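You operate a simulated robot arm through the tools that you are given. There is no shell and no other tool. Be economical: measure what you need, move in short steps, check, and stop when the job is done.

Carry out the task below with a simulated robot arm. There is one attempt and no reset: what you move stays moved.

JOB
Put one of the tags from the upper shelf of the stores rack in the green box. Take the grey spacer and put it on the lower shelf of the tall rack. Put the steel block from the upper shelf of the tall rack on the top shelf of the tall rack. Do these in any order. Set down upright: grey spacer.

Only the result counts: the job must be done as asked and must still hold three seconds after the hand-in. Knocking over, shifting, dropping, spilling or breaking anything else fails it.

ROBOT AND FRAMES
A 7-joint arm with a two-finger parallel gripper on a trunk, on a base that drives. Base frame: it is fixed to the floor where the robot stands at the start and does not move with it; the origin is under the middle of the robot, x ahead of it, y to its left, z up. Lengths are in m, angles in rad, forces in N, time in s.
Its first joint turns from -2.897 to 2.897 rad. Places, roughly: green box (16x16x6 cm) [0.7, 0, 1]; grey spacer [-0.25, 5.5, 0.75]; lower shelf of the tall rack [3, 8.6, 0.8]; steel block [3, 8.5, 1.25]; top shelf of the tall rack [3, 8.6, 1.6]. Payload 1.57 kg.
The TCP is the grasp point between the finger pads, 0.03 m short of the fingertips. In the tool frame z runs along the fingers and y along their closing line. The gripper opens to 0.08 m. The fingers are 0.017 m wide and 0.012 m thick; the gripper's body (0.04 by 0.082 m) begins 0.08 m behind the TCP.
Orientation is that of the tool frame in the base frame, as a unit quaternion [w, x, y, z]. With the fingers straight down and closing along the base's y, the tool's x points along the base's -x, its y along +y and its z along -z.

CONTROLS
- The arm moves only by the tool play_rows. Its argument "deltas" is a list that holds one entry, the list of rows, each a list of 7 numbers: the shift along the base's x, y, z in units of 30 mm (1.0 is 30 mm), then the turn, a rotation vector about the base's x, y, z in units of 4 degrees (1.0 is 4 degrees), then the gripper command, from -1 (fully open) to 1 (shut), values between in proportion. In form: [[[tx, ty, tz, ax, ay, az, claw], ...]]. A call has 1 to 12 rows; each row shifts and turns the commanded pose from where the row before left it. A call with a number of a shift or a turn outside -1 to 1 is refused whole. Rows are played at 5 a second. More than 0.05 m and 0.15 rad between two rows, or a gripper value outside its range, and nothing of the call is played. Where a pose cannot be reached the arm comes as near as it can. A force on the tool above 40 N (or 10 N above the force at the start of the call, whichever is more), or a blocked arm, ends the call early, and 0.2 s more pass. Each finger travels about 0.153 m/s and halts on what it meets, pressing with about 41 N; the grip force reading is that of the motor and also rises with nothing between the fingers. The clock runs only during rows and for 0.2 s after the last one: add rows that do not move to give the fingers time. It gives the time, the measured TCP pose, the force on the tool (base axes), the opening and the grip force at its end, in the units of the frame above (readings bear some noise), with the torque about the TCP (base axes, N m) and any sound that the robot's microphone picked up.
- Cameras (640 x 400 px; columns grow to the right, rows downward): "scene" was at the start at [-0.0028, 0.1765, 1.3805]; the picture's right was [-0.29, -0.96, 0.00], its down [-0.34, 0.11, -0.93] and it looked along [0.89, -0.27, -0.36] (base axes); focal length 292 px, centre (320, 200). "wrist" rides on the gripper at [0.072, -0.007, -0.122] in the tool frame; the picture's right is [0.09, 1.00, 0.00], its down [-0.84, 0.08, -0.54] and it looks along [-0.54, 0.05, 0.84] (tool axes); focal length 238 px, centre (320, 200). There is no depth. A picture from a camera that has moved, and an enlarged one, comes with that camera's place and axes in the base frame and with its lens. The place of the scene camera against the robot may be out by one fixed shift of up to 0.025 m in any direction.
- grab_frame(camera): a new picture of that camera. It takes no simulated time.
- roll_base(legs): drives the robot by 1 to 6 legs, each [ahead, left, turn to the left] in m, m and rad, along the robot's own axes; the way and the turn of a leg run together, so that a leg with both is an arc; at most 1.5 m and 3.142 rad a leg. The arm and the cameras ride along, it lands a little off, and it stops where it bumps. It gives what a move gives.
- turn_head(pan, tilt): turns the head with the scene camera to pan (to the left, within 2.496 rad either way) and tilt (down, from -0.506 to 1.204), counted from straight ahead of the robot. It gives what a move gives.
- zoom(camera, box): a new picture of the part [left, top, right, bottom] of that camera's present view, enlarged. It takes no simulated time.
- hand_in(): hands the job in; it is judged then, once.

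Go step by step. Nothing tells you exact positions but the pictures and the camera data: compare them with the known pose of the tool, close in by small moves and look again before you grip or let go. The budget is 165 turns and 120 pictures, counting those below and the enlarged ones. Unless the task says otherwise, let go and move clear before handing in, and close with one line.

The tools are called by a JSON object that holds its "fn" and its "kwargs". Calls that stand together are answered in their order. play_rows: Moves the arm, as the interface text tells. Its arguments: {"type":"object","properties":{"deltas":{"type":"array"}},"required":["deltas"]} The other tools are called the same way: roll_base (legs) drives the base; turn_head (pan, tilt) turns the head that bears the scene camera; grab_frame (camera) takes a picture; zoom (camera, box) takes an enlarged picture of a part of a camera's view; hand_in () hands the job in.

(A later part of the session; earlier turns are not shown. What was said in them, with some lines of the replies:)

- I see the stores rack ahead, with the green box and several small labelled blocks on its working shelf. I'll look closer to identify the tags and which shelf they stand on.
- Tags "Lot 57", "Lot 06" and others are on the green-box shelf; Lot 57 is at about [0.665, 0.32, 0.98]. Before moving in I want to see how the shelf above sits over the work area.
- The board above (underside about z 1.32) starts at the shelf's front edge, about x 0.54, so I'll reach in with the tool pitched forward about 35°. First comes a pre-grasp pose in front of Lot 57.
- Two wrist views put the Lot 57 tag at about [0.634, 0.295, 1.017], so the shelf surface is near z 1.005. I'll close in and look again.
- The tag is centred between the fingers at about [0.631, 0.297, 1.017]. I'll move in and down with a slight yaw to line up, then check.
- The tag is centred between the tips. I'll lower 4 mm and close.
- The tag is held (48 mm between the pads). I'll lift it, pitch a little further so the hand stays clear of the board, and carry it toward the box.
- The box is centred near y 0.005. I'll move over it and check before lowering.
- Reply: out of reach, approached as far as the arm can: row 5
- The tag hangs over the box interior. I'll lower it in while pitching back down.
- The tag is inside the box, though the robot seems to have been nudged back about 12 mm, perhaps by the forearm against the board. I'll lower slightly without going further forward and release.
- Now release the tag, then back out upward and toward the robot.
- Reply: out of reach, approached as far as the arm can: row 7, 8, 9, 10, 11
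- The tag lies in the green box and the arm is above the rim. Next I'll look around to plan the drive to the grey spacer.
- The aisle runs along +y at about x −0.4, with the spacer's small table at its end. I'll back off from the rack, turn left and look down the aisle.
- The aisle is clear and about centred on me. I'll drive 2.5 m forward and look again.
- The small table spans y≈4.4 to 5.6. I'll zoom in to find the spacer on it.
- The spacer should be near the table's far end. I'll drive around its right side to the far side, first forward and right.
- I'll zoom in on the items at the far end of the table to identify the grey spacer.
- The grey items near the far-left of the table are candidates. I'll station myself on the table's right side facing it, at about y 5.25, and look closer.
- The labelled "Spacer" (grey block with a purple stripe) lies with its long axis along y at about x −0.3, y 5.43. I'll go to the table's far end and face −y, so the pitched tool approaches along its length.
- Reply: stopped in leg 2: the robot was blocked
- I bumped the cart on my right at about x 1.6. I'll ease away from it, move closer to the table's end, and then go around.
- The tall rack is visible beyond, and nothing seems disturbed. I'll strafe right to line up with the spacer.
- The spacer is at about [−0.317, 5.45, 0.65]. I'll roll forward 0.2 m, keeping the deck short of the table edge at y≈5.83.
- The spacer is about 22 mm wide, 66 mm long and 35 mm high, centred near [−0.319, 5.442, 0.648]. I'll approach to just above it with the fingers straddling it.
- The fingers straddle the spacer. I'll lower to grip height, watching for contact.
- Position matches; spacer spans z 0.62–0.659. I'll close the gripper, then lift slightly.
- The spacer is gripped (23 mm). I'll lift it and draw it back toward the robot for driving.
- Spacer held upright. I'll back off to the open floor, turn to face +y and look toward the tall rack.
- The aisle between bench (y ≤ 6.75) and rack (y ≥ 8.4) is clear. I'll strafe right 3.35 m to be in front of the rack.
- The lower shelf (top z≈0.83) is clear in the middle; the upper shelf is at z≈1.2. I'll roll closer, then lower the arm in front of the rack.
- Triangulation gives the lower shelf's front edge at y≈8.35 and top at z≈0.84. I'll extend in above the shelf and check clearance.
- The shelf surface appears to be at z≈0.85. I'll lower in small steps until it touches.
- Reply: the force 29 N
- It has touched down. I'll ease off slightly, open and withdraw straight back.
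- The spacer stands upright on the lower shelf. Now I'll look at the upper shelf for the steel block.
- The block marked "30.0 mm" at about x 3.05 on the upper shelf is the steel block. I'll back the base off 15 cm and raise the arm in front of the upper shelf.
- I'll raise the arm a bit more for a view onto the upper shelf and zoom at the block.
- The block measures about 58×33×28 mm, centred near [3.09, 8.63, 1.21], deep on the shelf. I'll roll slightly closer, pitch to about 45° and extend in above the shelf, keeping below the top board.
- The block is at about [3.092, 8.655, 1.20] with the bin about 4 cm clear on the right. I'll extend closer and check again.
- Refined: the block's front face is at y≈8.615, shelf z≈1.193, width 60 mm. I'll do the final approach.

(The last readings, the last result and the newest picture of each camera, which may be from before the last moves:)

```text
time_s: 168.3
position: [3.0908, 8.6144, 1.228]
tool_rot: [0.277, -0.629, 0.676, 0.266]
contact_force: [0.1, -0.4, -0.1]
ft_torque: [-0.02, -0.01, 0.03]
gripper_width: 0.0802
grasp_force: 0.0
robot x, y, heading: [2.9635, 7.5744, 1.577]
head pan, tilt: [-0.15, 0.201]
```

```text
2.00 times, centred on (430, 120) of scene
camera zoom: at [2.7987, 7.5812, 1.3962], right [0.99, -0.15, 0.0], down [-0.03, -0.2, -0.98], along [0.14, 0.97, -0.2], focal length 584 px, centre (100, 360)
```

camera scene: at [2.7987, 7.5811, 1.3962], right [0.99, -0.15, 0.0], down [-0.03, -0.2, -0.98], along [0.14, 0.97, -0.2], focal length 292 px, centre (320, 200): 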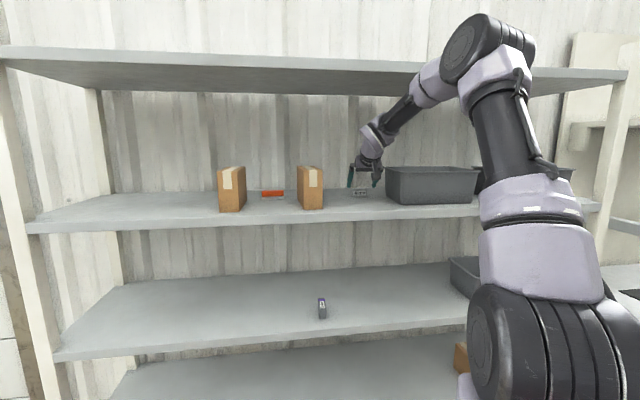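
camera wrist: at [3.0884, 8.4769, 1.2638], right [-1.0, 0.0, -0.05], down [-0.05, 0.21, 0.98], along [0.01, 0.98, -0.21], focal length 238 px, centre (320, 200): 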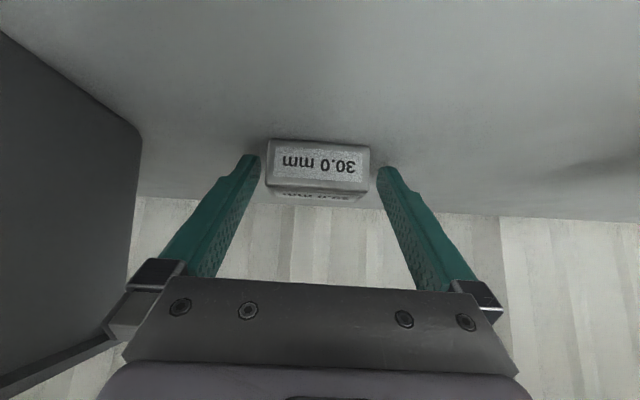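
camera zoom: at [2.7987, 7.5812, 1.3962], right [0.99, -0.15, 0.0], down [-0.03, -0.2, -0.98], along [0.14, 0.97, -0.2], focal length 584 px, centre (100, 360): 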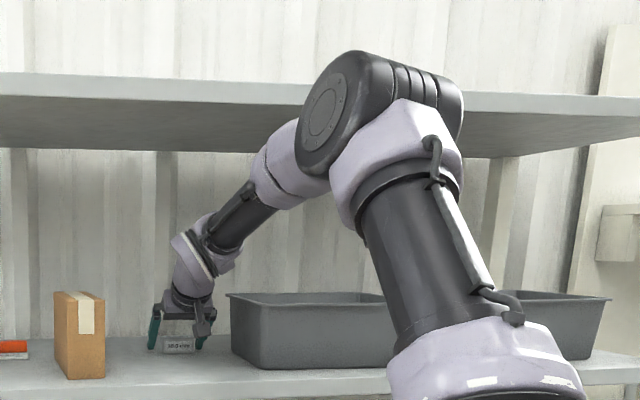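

The block sits between the fingers. I'll centre slightly, lower 3 mm and close.

{"fn": "play_rows", "kwargs": {"deltas": [[[0.05, 0.12, -0.1, 0, 0, 0, -1], [0, 0, 0, 0, 0, 0, -1], [0, 0, 0, 0, 0, 0, -0.6], [0, 0, 0, 0, 0, 0, 0], [0, 0, 0, 0, 0, 0, 1], [0, 0, 0, 0, 0, 0, 1], [0, 0, 0, 0, 0, 0, 1]]]}}

{"fn": "grab_frame", "kwargs": {"camera": "wrist"}}

```text
time_s: 169.9
position: [3.0923, 8.6186, 1.227]
tool_rot: [0.278, -0.629, 0.675, 0.267]
contact_force: [4.5, 4.9, 20.2]
ft_torque: [0.2, -0.92, 0.16]
gripper_width: 0.0601
grasp_force: 41.1
robot x, y, heading: [2.965, 7.5733, 1.577]
head pan, tilt: [-0.15, 0.201]
```

```text
41 pictures are left
camera wrist: at [3.0898, 8.4801, 1.2626], right [-1.0, 0.0, -0.06], down [-0.05, 0.21, 0.98], along [0.01, 0.98, -0.21], focal length 238 px, centre (320, 200)
```

wrist: 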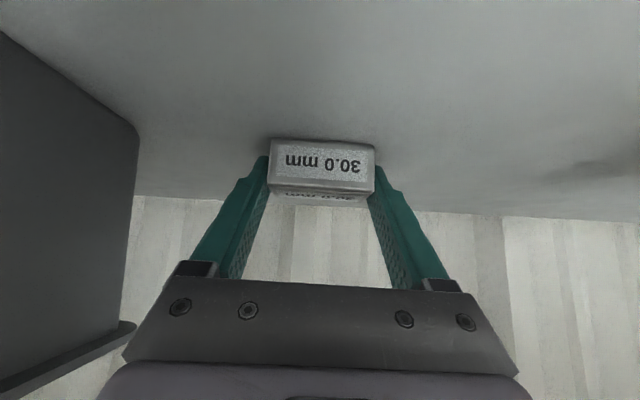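

Gripped at 60 mm. I'll lift 4 cm and draw it out in front of the rack.

{"fn": "play_rows", "kwargs": {"deltas": [[[0, 0, 0.3, 0, 0, 0, 1], [0, 0, 0.5, 0, 0, 0, 1], [0, 0, 0.5, 0, 0, 0, 1], [0, 0, 0, 0, 0, 0, 1]]]}}

{"fn": "play_rows", "kwargs": {"deltas": [[[0, -0.5, 0.1, 0, 0, 0, 1], [0, -1, 0.2, 0, 0, 0, 1], [0, -1, 0.2, 0, 0, 0, 1], [0, -1, 0.2, 0, 0, 0, 1], [0, -1, 0.2, 0, 0, 0, 1], [0, -1, 0, 0, 0, 0, 1], [0, -1, 0, 0, 0, 0, 1], [0, -1, 0, 0, 0, 0, 1], [0, -1, 0, 0, 0, 0, 1], [0, -1, 0, 0, 0, 0, 1], [0, -1, 0, 0, 0, 0, 1], [0, 0, 0, 0, 0, 0, 1]]]}}

{"fn": "grab_frame", "kwargs": {"camera": "wrist"}}

{"fn": "grab_frame", "kwargs": {"camera": "scene"}}

```text
time_s: 170.9
position: [3.0921, 8.6169, 1.2633]
tool_rot: [0.277, -0.629, 0.676, 0.265]
contact_force: [0.4, 0.4, -4.0]
ft_torque: [0.0, -0.04, -0.02]
gripper_width: 0.0598
grasp_force: 40.8
robot x, y, heading: [2.9653, 7.5736, 1.576]
head pan, tilt: [-0.15, 0.201]
```

```text
time_s: 173.5
position: [3.0923, 8.3035, 1.2908]
tool_rot: [0.277, -0.629, 0.676, 0.266]
contact_force: [-0.2, 0.6, -5.4]
ft_torque: [0.01, 0.01, 0.02]
gripper_width: 0.06
grasp_force: 41.0
robot x, y, heading: [2.9691, 7.5769, 1.577]
head pan, tilt: [-0.15, 0.201]
```

```text
40 pictures are left
camera wrist: at [3.0899, 8.1656, 1.3263], right [-1.0, 0.0, -0.05], down [-0.05, 0.21, 0.98], along [0.01, 0.98, -0.21], focal length 238 px, centre (320, 200)
```

wrist: 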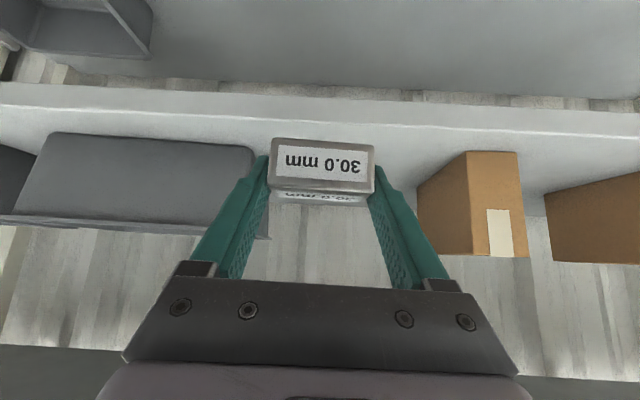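

```text
39 pictures are left
camera scene: at [2.7987, 7.5815, 1.3962], right [0.99, -0.15, 0.0], down [-0.03, -0.2, -0.98], along [0.14, 0.97, -0.2], focal length 292 px, centre (320, 200)
```

scene: 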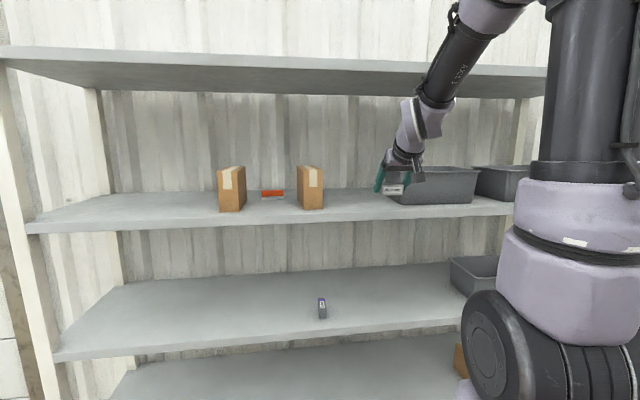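

The block is held. I'll back off a little and raise the arm above the top shelf level.

{"fn": "roll_base", "kwargs": {"legs": [[-0.08, 0, 0]]}}

{"fn": "play_rows", "kwargs": {"deltas": [[[0, 0, 1, 0, 0, 0, 1], [0, 0, 1, 0, 0, 0, 1], [0, 0, 1, 0, 0, 0, 1], [0, 0, 1, 0, 0, 0, 1], [0, 0, 1, 0, 0, 0, 1], [0, 0, 1, 0, 0, 0, 1], [0, 0, 1, 0, 0, 0, 1], [0, 0, 1, 0, 0, 0, 1], [0, 0, 1, 0, 0, 0, 1], [0, 0, 1, 0, 0, 0, 1], [0, 0, 1, 0, 0, 0, 1], [0, 0, 1, 0, 0, 0, 1]]]}}

{"fn": "play_rows", "kwargs": {"deltas": [[[0, 0, 1, 0, 0, 0, 1], [0, 0, 1, 0, 0, 0, 1], [0, 0, 0.5, 0, 0, 0, 1], [0, 0, 0, 0, 0, 0, 1]]]}}

{"fn": "grab_frame", "kwargs": {"camera": "wrist"}}

{"fn": "turn_head", "kwargs": {"pan": -0.15, "tilt": -0.1}}

{"fn": "grab_frame", "kwargs": {"camera": "scene"}}

```text
time_s: 174.5
position: [3.0921, 8.2243, 1.2907]
tool_rot: [0.276, -0.63, 0.676, 0.266]
contact_force: [-0.7, 0.2, -3.3]
ft_torque: [-0.01, -0.01, 0.0]
gripper_width: 0.0599
grasp_force: 40.4
robot x, y, heading: [2.9687, 7.4975, 1.575]
head pan, tilt: [-0.15, 0.201]
```

```text
time_s: 177.1
position: [3.0937, 8.224, 1.6511]
tool_rot: [0.275, -0.63, 0.675, 0.266]
contact_force: [-0.8, 0.5, -4.0]
ft_torque: [-0.04, -0.01, 0.0]
gripper_width: 0.0597
grasp_force: 41.1
robot x, y, heading: [2.9667, 7.4946, 1.571]
head pan, tilt: [-0.15, 0.201]
```

```text
time_s: 178.1
position: [3.0935, 8.2239, 1.7247]
tool_rot: [0.275, -0.63, 0.676, 0.265]
contact_force: [-0.4, 0.1, -4.4]
ft_torque: [-0.02, -0.01, 0.0]
gripper_width: 0.0598
grasp_force: 41.2
robot x, y, heading: [2.9624, 7.4963, 1.57]
head pan, tilt: [-0.15, 0.201]
```

```text
38 pictures are left
camera wrist: at [3.0899, 8.0862, 1.7606], right [-1.0, 0.0, -0.05], down [-0.05, 0.21, 0.98], along [0.01, 0.98, -0.21], focal length 238 px, centre (320, 200)
```

wrist: 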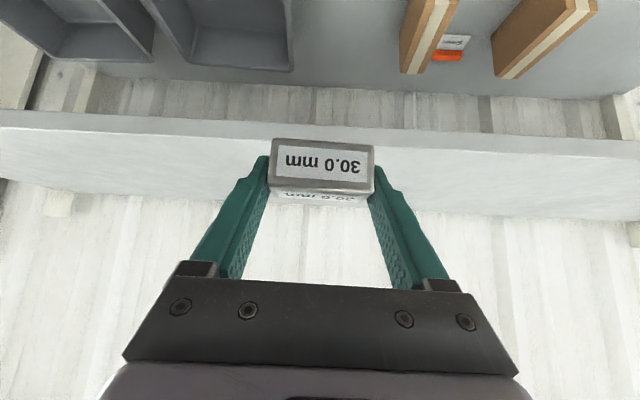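

```text
time_s: 178.9
position: [3.0926, 8.2232, 1.7252]
tool_rot: [0.276, -0.63, 0.675, 0.266]
contact_force: [0.9, 0.6, -4.4]
ft_torque: [-0.02, 0.01, 0.03]
gripper_width: 0.06
grasp_force: 41.5
robot x, y, heading: [2.9665, 7.4971, 1.574]
head pan, tilt: [-0.15, -0.099]
```

```text
37 pictures are left
camera scene: at [2.7981, 7.4954, 1.4234], right [0.99, -0.15, 0.0], down [0.01, 0.1, -1.0], along [0.15, 0.98, 0.1], focal length 292 px, centre (320, 200)
```

scene: 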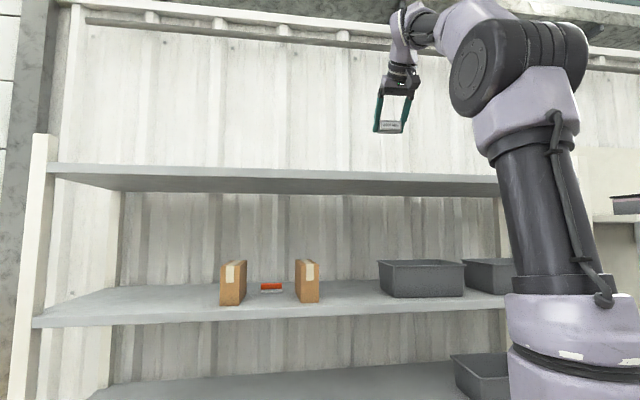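

The top shelf is empty, with its surface near z 1.61. I'll roll forward 0.2 m so the block is over it.

{"fn": "roll_base", "kwargs": {"legs": [[0.2, 0, 0]]}}

{"fn": "play_rows", "kwargs": {"deltas": [[[0, 0.6, -0.2, 0, 0, 0, 1], [0, 0.6, -0.3, 0, 0, 0, 1], [0, 0.6, -0.3, 0, 0, 0, 1], [0, 0.5, -0.3, 0, 0, 0, 1], [0, 0.5, -0.3, 0, 0, 0, 1], [0, 0, 0, 0, 0, 0, 1]]]}}

{"fn": "grab_frame", "kwargs": {"camera": "wrist"}}

{"fn": "grab_frame", "kwargs": {"camera": "scene"}}

```text
time_s: 180.5
position: [3.0942, 8.4237, 1.724]
tool_rot: [0.277, -0.629, 0.676, 0.266]
contact_force: [-0.2, 0.3, -4.9]
ft_torque: [0.02, -0.04, 0.01]
gripper_width: 0.0599
grasp_force: 41.6
robot x, y, heading: [2.9694, 7.6919, 1.569]
head pan, tilt: [-0.15, -0.099]
```

```text
time_s: 181.9
position: [3.0925, 8.5079, 1.6828]
tool_rot: [0.276, -0.63, 0.676, 0.265]
contact_force: [1.5, 0.4, -4.0]
ft_torque: [0.0, 0.05, 0.01]
gripper_width: 0.0597
grasp_force: 41.0
robot x, y, heading: [2.9711, 7.6948, 1.571]
head pan, tilt: [-0.15, -0.099]
```

```text
36 pictures are left
camera wrist: at [3.0909, 8.3702, 1.7185], right [-1.0, 0.0, -0.05], down [-0.05, 0.21, 0.98], along [0.01, 0.98, -0.21], focal length 238 px, centre (320, 200)
```

wrist: 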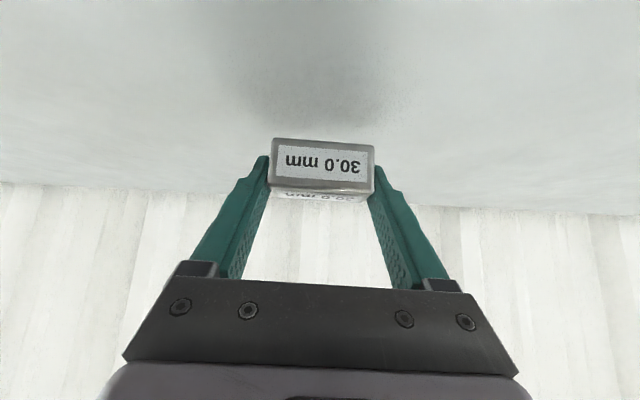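

```text
35 pictures are left
camera scene: at [2.7976, 7.6959, 1.4235], right [0.99, -0.15, 0.0], down [0.01, 0.1, -1.0], along [0.15, 0.98, 0.1], focal length 292 px, centre (320, 200)
```

scene: 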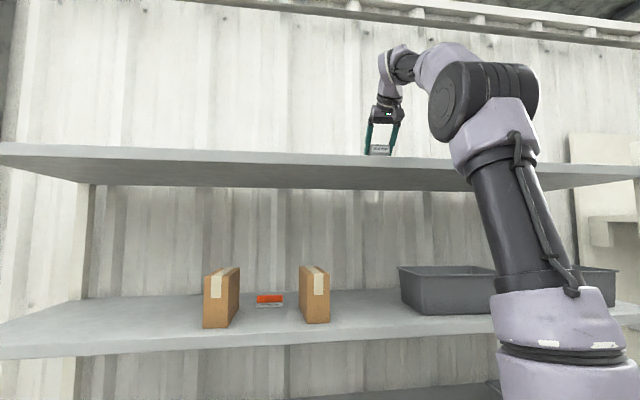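

Block is over the top shelf. I'll lower gently until contact.

{"fn": "play_rows", "kwargs": {"deltas": [[[0, 0, -0.2, 0, 0, 0, 1], [0, 0, -0.2, 0, 0, 0, 1], [0, 0, -0.15, 0, 0, 0, 1], [0, 0, -0.15, 0, 0, 0, 1], [0, 0, -0.1, 0, 0, 0, 1], [0, 0, -0.1, 0, 0, 0, 1], [0, 0, 0, 0, 0, 0, 1]]]}}

{"fn": "grab_frame", "kwargs": {"camera": "wrist"}}

```text
time_s: 183.5
position: [3.0939, 8.5082, 1.6561]
tool_rot: [0.276, -0.629, 0.677, 0.264]
contact_force: [-0.2, -0.3, -4.0]
ft_torque: [-0.03, -0.01, -0.03]
gripper_width: 0.06
grasp_force: 41.1
robot x, y, heading: [2.9677, 7.696, 1.573]
head pan, tilt: [-0.15, -0.099]
```

```text
34 pictures are left
camera wrist: at [3.0906, 8.3699, 1.6916], right [-1.0, 0.0, -0.05], down [-0.05, 0.21, 0.98], along [0.01, 0.98, -0.21], focal length 238 px, centre (320, 200)
```

wrist: 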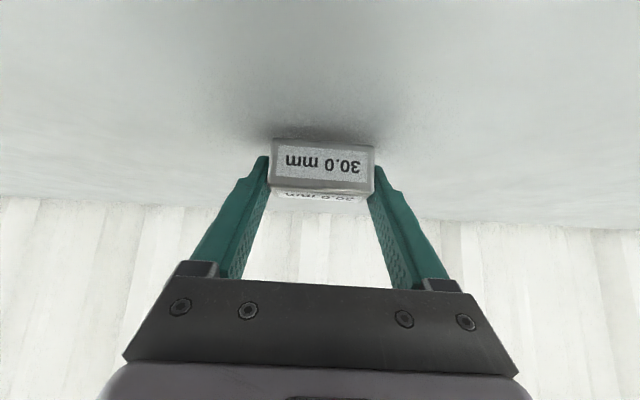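

{"fn": "play_rows", "kwargs": {"deltas": [[[0, 0, -0.1, 0, 0, 0, 1], [0, 0, -0.1, 0, 0, 0, 1], [0, 0, -0.08, 0, 0, 0, 1], [0, 0, -0.08, 0, 0, 0, 1], [0, 0, 0, 0, 0, 0, 1]]]}}

{"fn": "grab_frame", "kwargs": {"camera": "wrist"}}

```text
time_s: 184.7
position: [3.0941, 8.5082, 1.6478]
tool_rot: [0.28, -0.628, 0.676, 0.266]
contact_force: [0.6, 8.1, 21.0]
ft_torque: [0.04, -0.77, 0.3]
gripper_width: 0.0596
grasp_force: 41.0
robot x, y, heading: [2.9658, 7.6985, 1.572]
head pan, tilt: [-0.15, -0.099]
```

```text
33 pictures are left
camera wrist: at [3.0906, 8.3692, 1.6823], right [-1.0, 0.0, -0.06], down [-0.05, 0.21, 0.98], along [0.01, 0.98, -0.21], focal length 238 px, centre (320, 200)
```

wrist: 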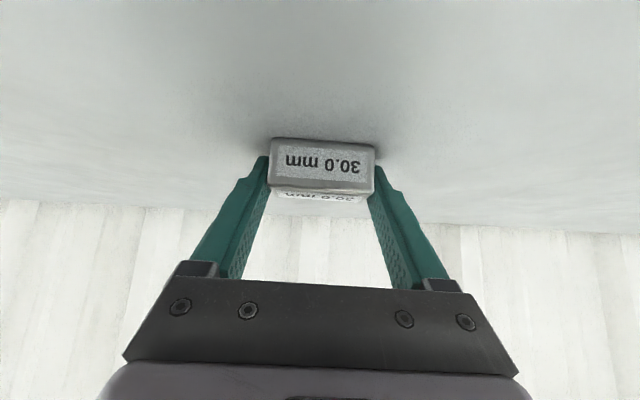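

Touched down. I'll ease off 2 mm, open fully and withdraw back and up.

{"fn": "play_rows", "kwargs": {"deltas": [[[0, 0, 0.08, 0, 0, 0, 1], [0, 0, 0, 0, 0, 0, -0.6], [0, 0, 0, 0, 0, 0, -1], [0, 0, 0, 0, 0, 0, -1], [0, -0.3, 0.3, 0, 0, 0, -1], [0, -0.5, 0.5, 0, 0, 0, -1], [0, -0.7, 0.5, 0, 0, 0, -1], [0, -0.8, 0.5, 0, 0, 0, -1], [0, -1, 0.3, 0, 0, 0, -1], [0, -1, 0.2, 0, 0, 0, -1], [0, 0, 0, 0, 0, 0, -1]]]}}

{"fn": "grab_frame", "kwargs": {"camera": "wrist"}}

```text
time_s: 187.1
position: [3.0931, 8.3781, 1.7176]
tool_rot: [0.277, -0.629, 0.677, 0.266]
contact_force: [-0.2, 0.2, -0.6]
ft_torque: [-0.03, 0.0, 0.02]
gripper_width: 0.0799
grasp_force: 0.1
robot x, y, heading: [2.9691, 7.697, 1.571]
head pan, tilt: [-0.15, -0.099]
```

```text
32 pictures are left
camera wrist: at [3.0905, 8.2404, 1.7524], right [-1.0, 0.0, -0.05], down [-0.05, 0.21, 0.98], along [0.01, 0.98, -0.21], focal length 238 px, centre (320, 200)
```

wrist: 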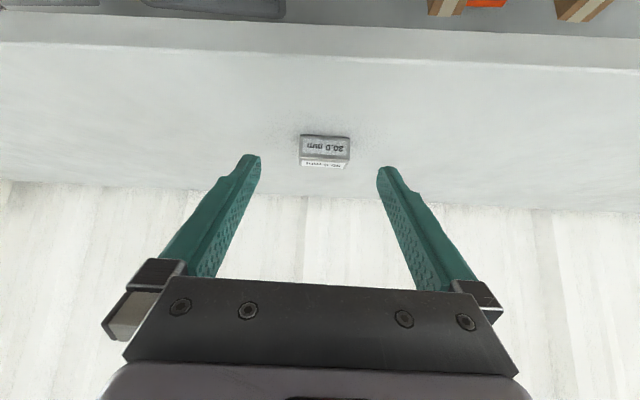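

The block rests on the top shelf. I'll back away and verify the rack overall.

{"fn": "roll_base", "kwargs": {"legs": [[-0.35, 0, 0]]}}

{"fn": "turn_head", "kwargs": {"pan": 0, "tilt": 0.2}}

{"fn": "zoom", "kwargs": {"camera": "scene", "box": [200, 100, 440, 330]}}

{"fn": "grab_frame", "kwargs": {"camera": "wrist"}}

```text
time_s: 189.4
position: [3.0939, 8.0272, 1.7169]
tool_rot: [0.277, -0.629, 0.676, 0.266]
contact_force: [0.3, 0.3, 0.1]
ft_torque: [-0.01, -0.01, -0.01]
gripper_width: 0.0798
grasp_force: 0.0
robot x, y, heading: [2.9678, 7.3418, 1.571]
head pan, tilt: [-0.15, -0.099]
```

```text
time_s: 190.2
position: [3.0951, 8.0258, 1.7167]
tool_rot: [0.277, -0.629, 0.676, 0.266]
contact_force: [-0.3, -0.3, 0.1]
ft_torque: [-0.02, 0.02, -0.01]
gripper_width: 0.08
grasp_force: 0.0
robot x, y, heading: [2.9667, 7.3434, 1.572]
head pan, tilt: [0.0, 0.201]
```

```text
1.74 times, centred on (320, 215) of scene
camera zoom: at [2.785, 7.351, 1.3963], right [1.0, 0.0, 0.0], down [0.0, -0.2, -0.98], along [0.0, 0.98, -0.2], focal length 508 px, centre (320, 174)
```

zoom: 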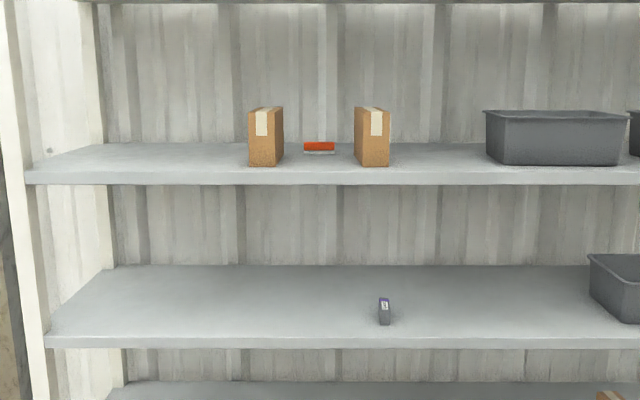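

```text
30 pictures are left
camera wrist: at [3.0911, 7.889, 1.7523], right [-1.0, 0.0, -0.05], down [-0.05, 0.21, 0.98], along [0.01, 0.98, -0.21], focal length 238 px, centre (320, 200)
```

wrist: 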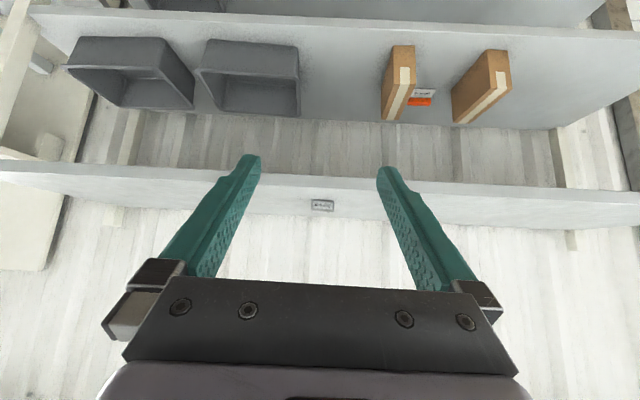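

Everything is in place. I'll make one last check that the orange item isn't the block meant.

{"fn": "zoom", "kwargs": {"camera": "scene", "box": [300, 170, 350, 200]}}

{"fn": "zoom", "kwargs": {"camera": "wrist", "box": [380, 70, 460, 120]}}

```text
12.80 times, centred on (325, 185) of scene
camera zoom: at [2.785, 7.351, 1.3963], right [1.0, 0.0, 0.0], down [0.0, -0.2, -0.98], along [0.0, 0.98, -0.2], focal length 3739 px, centre (256, 392)
```

zoom: 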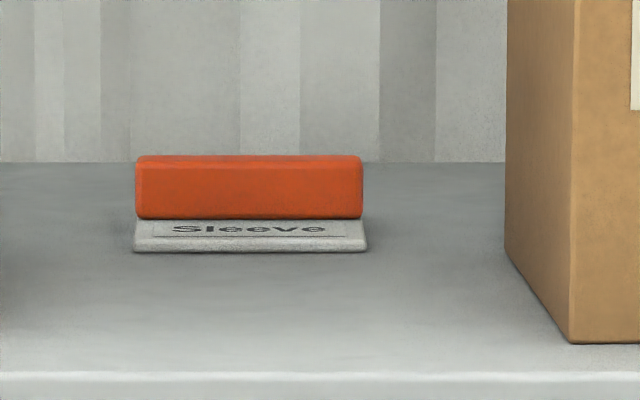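

```text
8.00 times, centred on (420, 95) of wrist
camera zoom: at [3.0911, 7.889, 1.7523], right [-1.0, 0.0, -0.05], down [-0.05, 0.21, 0.98], along [0.01, 0.98, -0.21], focal length 1907 px, centre (-480, 1040)
```

zoom: 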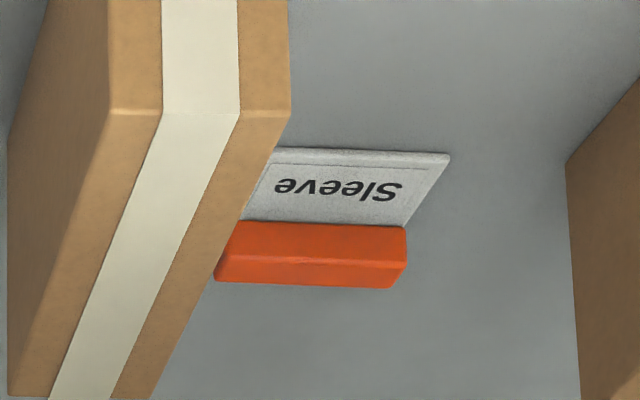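

The orange item is marked "Sleeve", so the "30.0 mm" block was the steel block. All three items are placed and the arm is clear, so I'm handing in.

{"fn": "hand_in", "kwargs": {}}

```text
The job is handed in.
```

The job is handed in: the Lot 57 tag is in the green box, the grey spacer is upright on the tall rack's lower shelf, and the steel block is on its top shelf. On the way I bumped a cart and stopped against it. Separately, the robot shifted back about 12 mm at the stores rack, possibly from its forearm touching the shelf above. I saw nothing moved or knocked over in the pictures afterwards.
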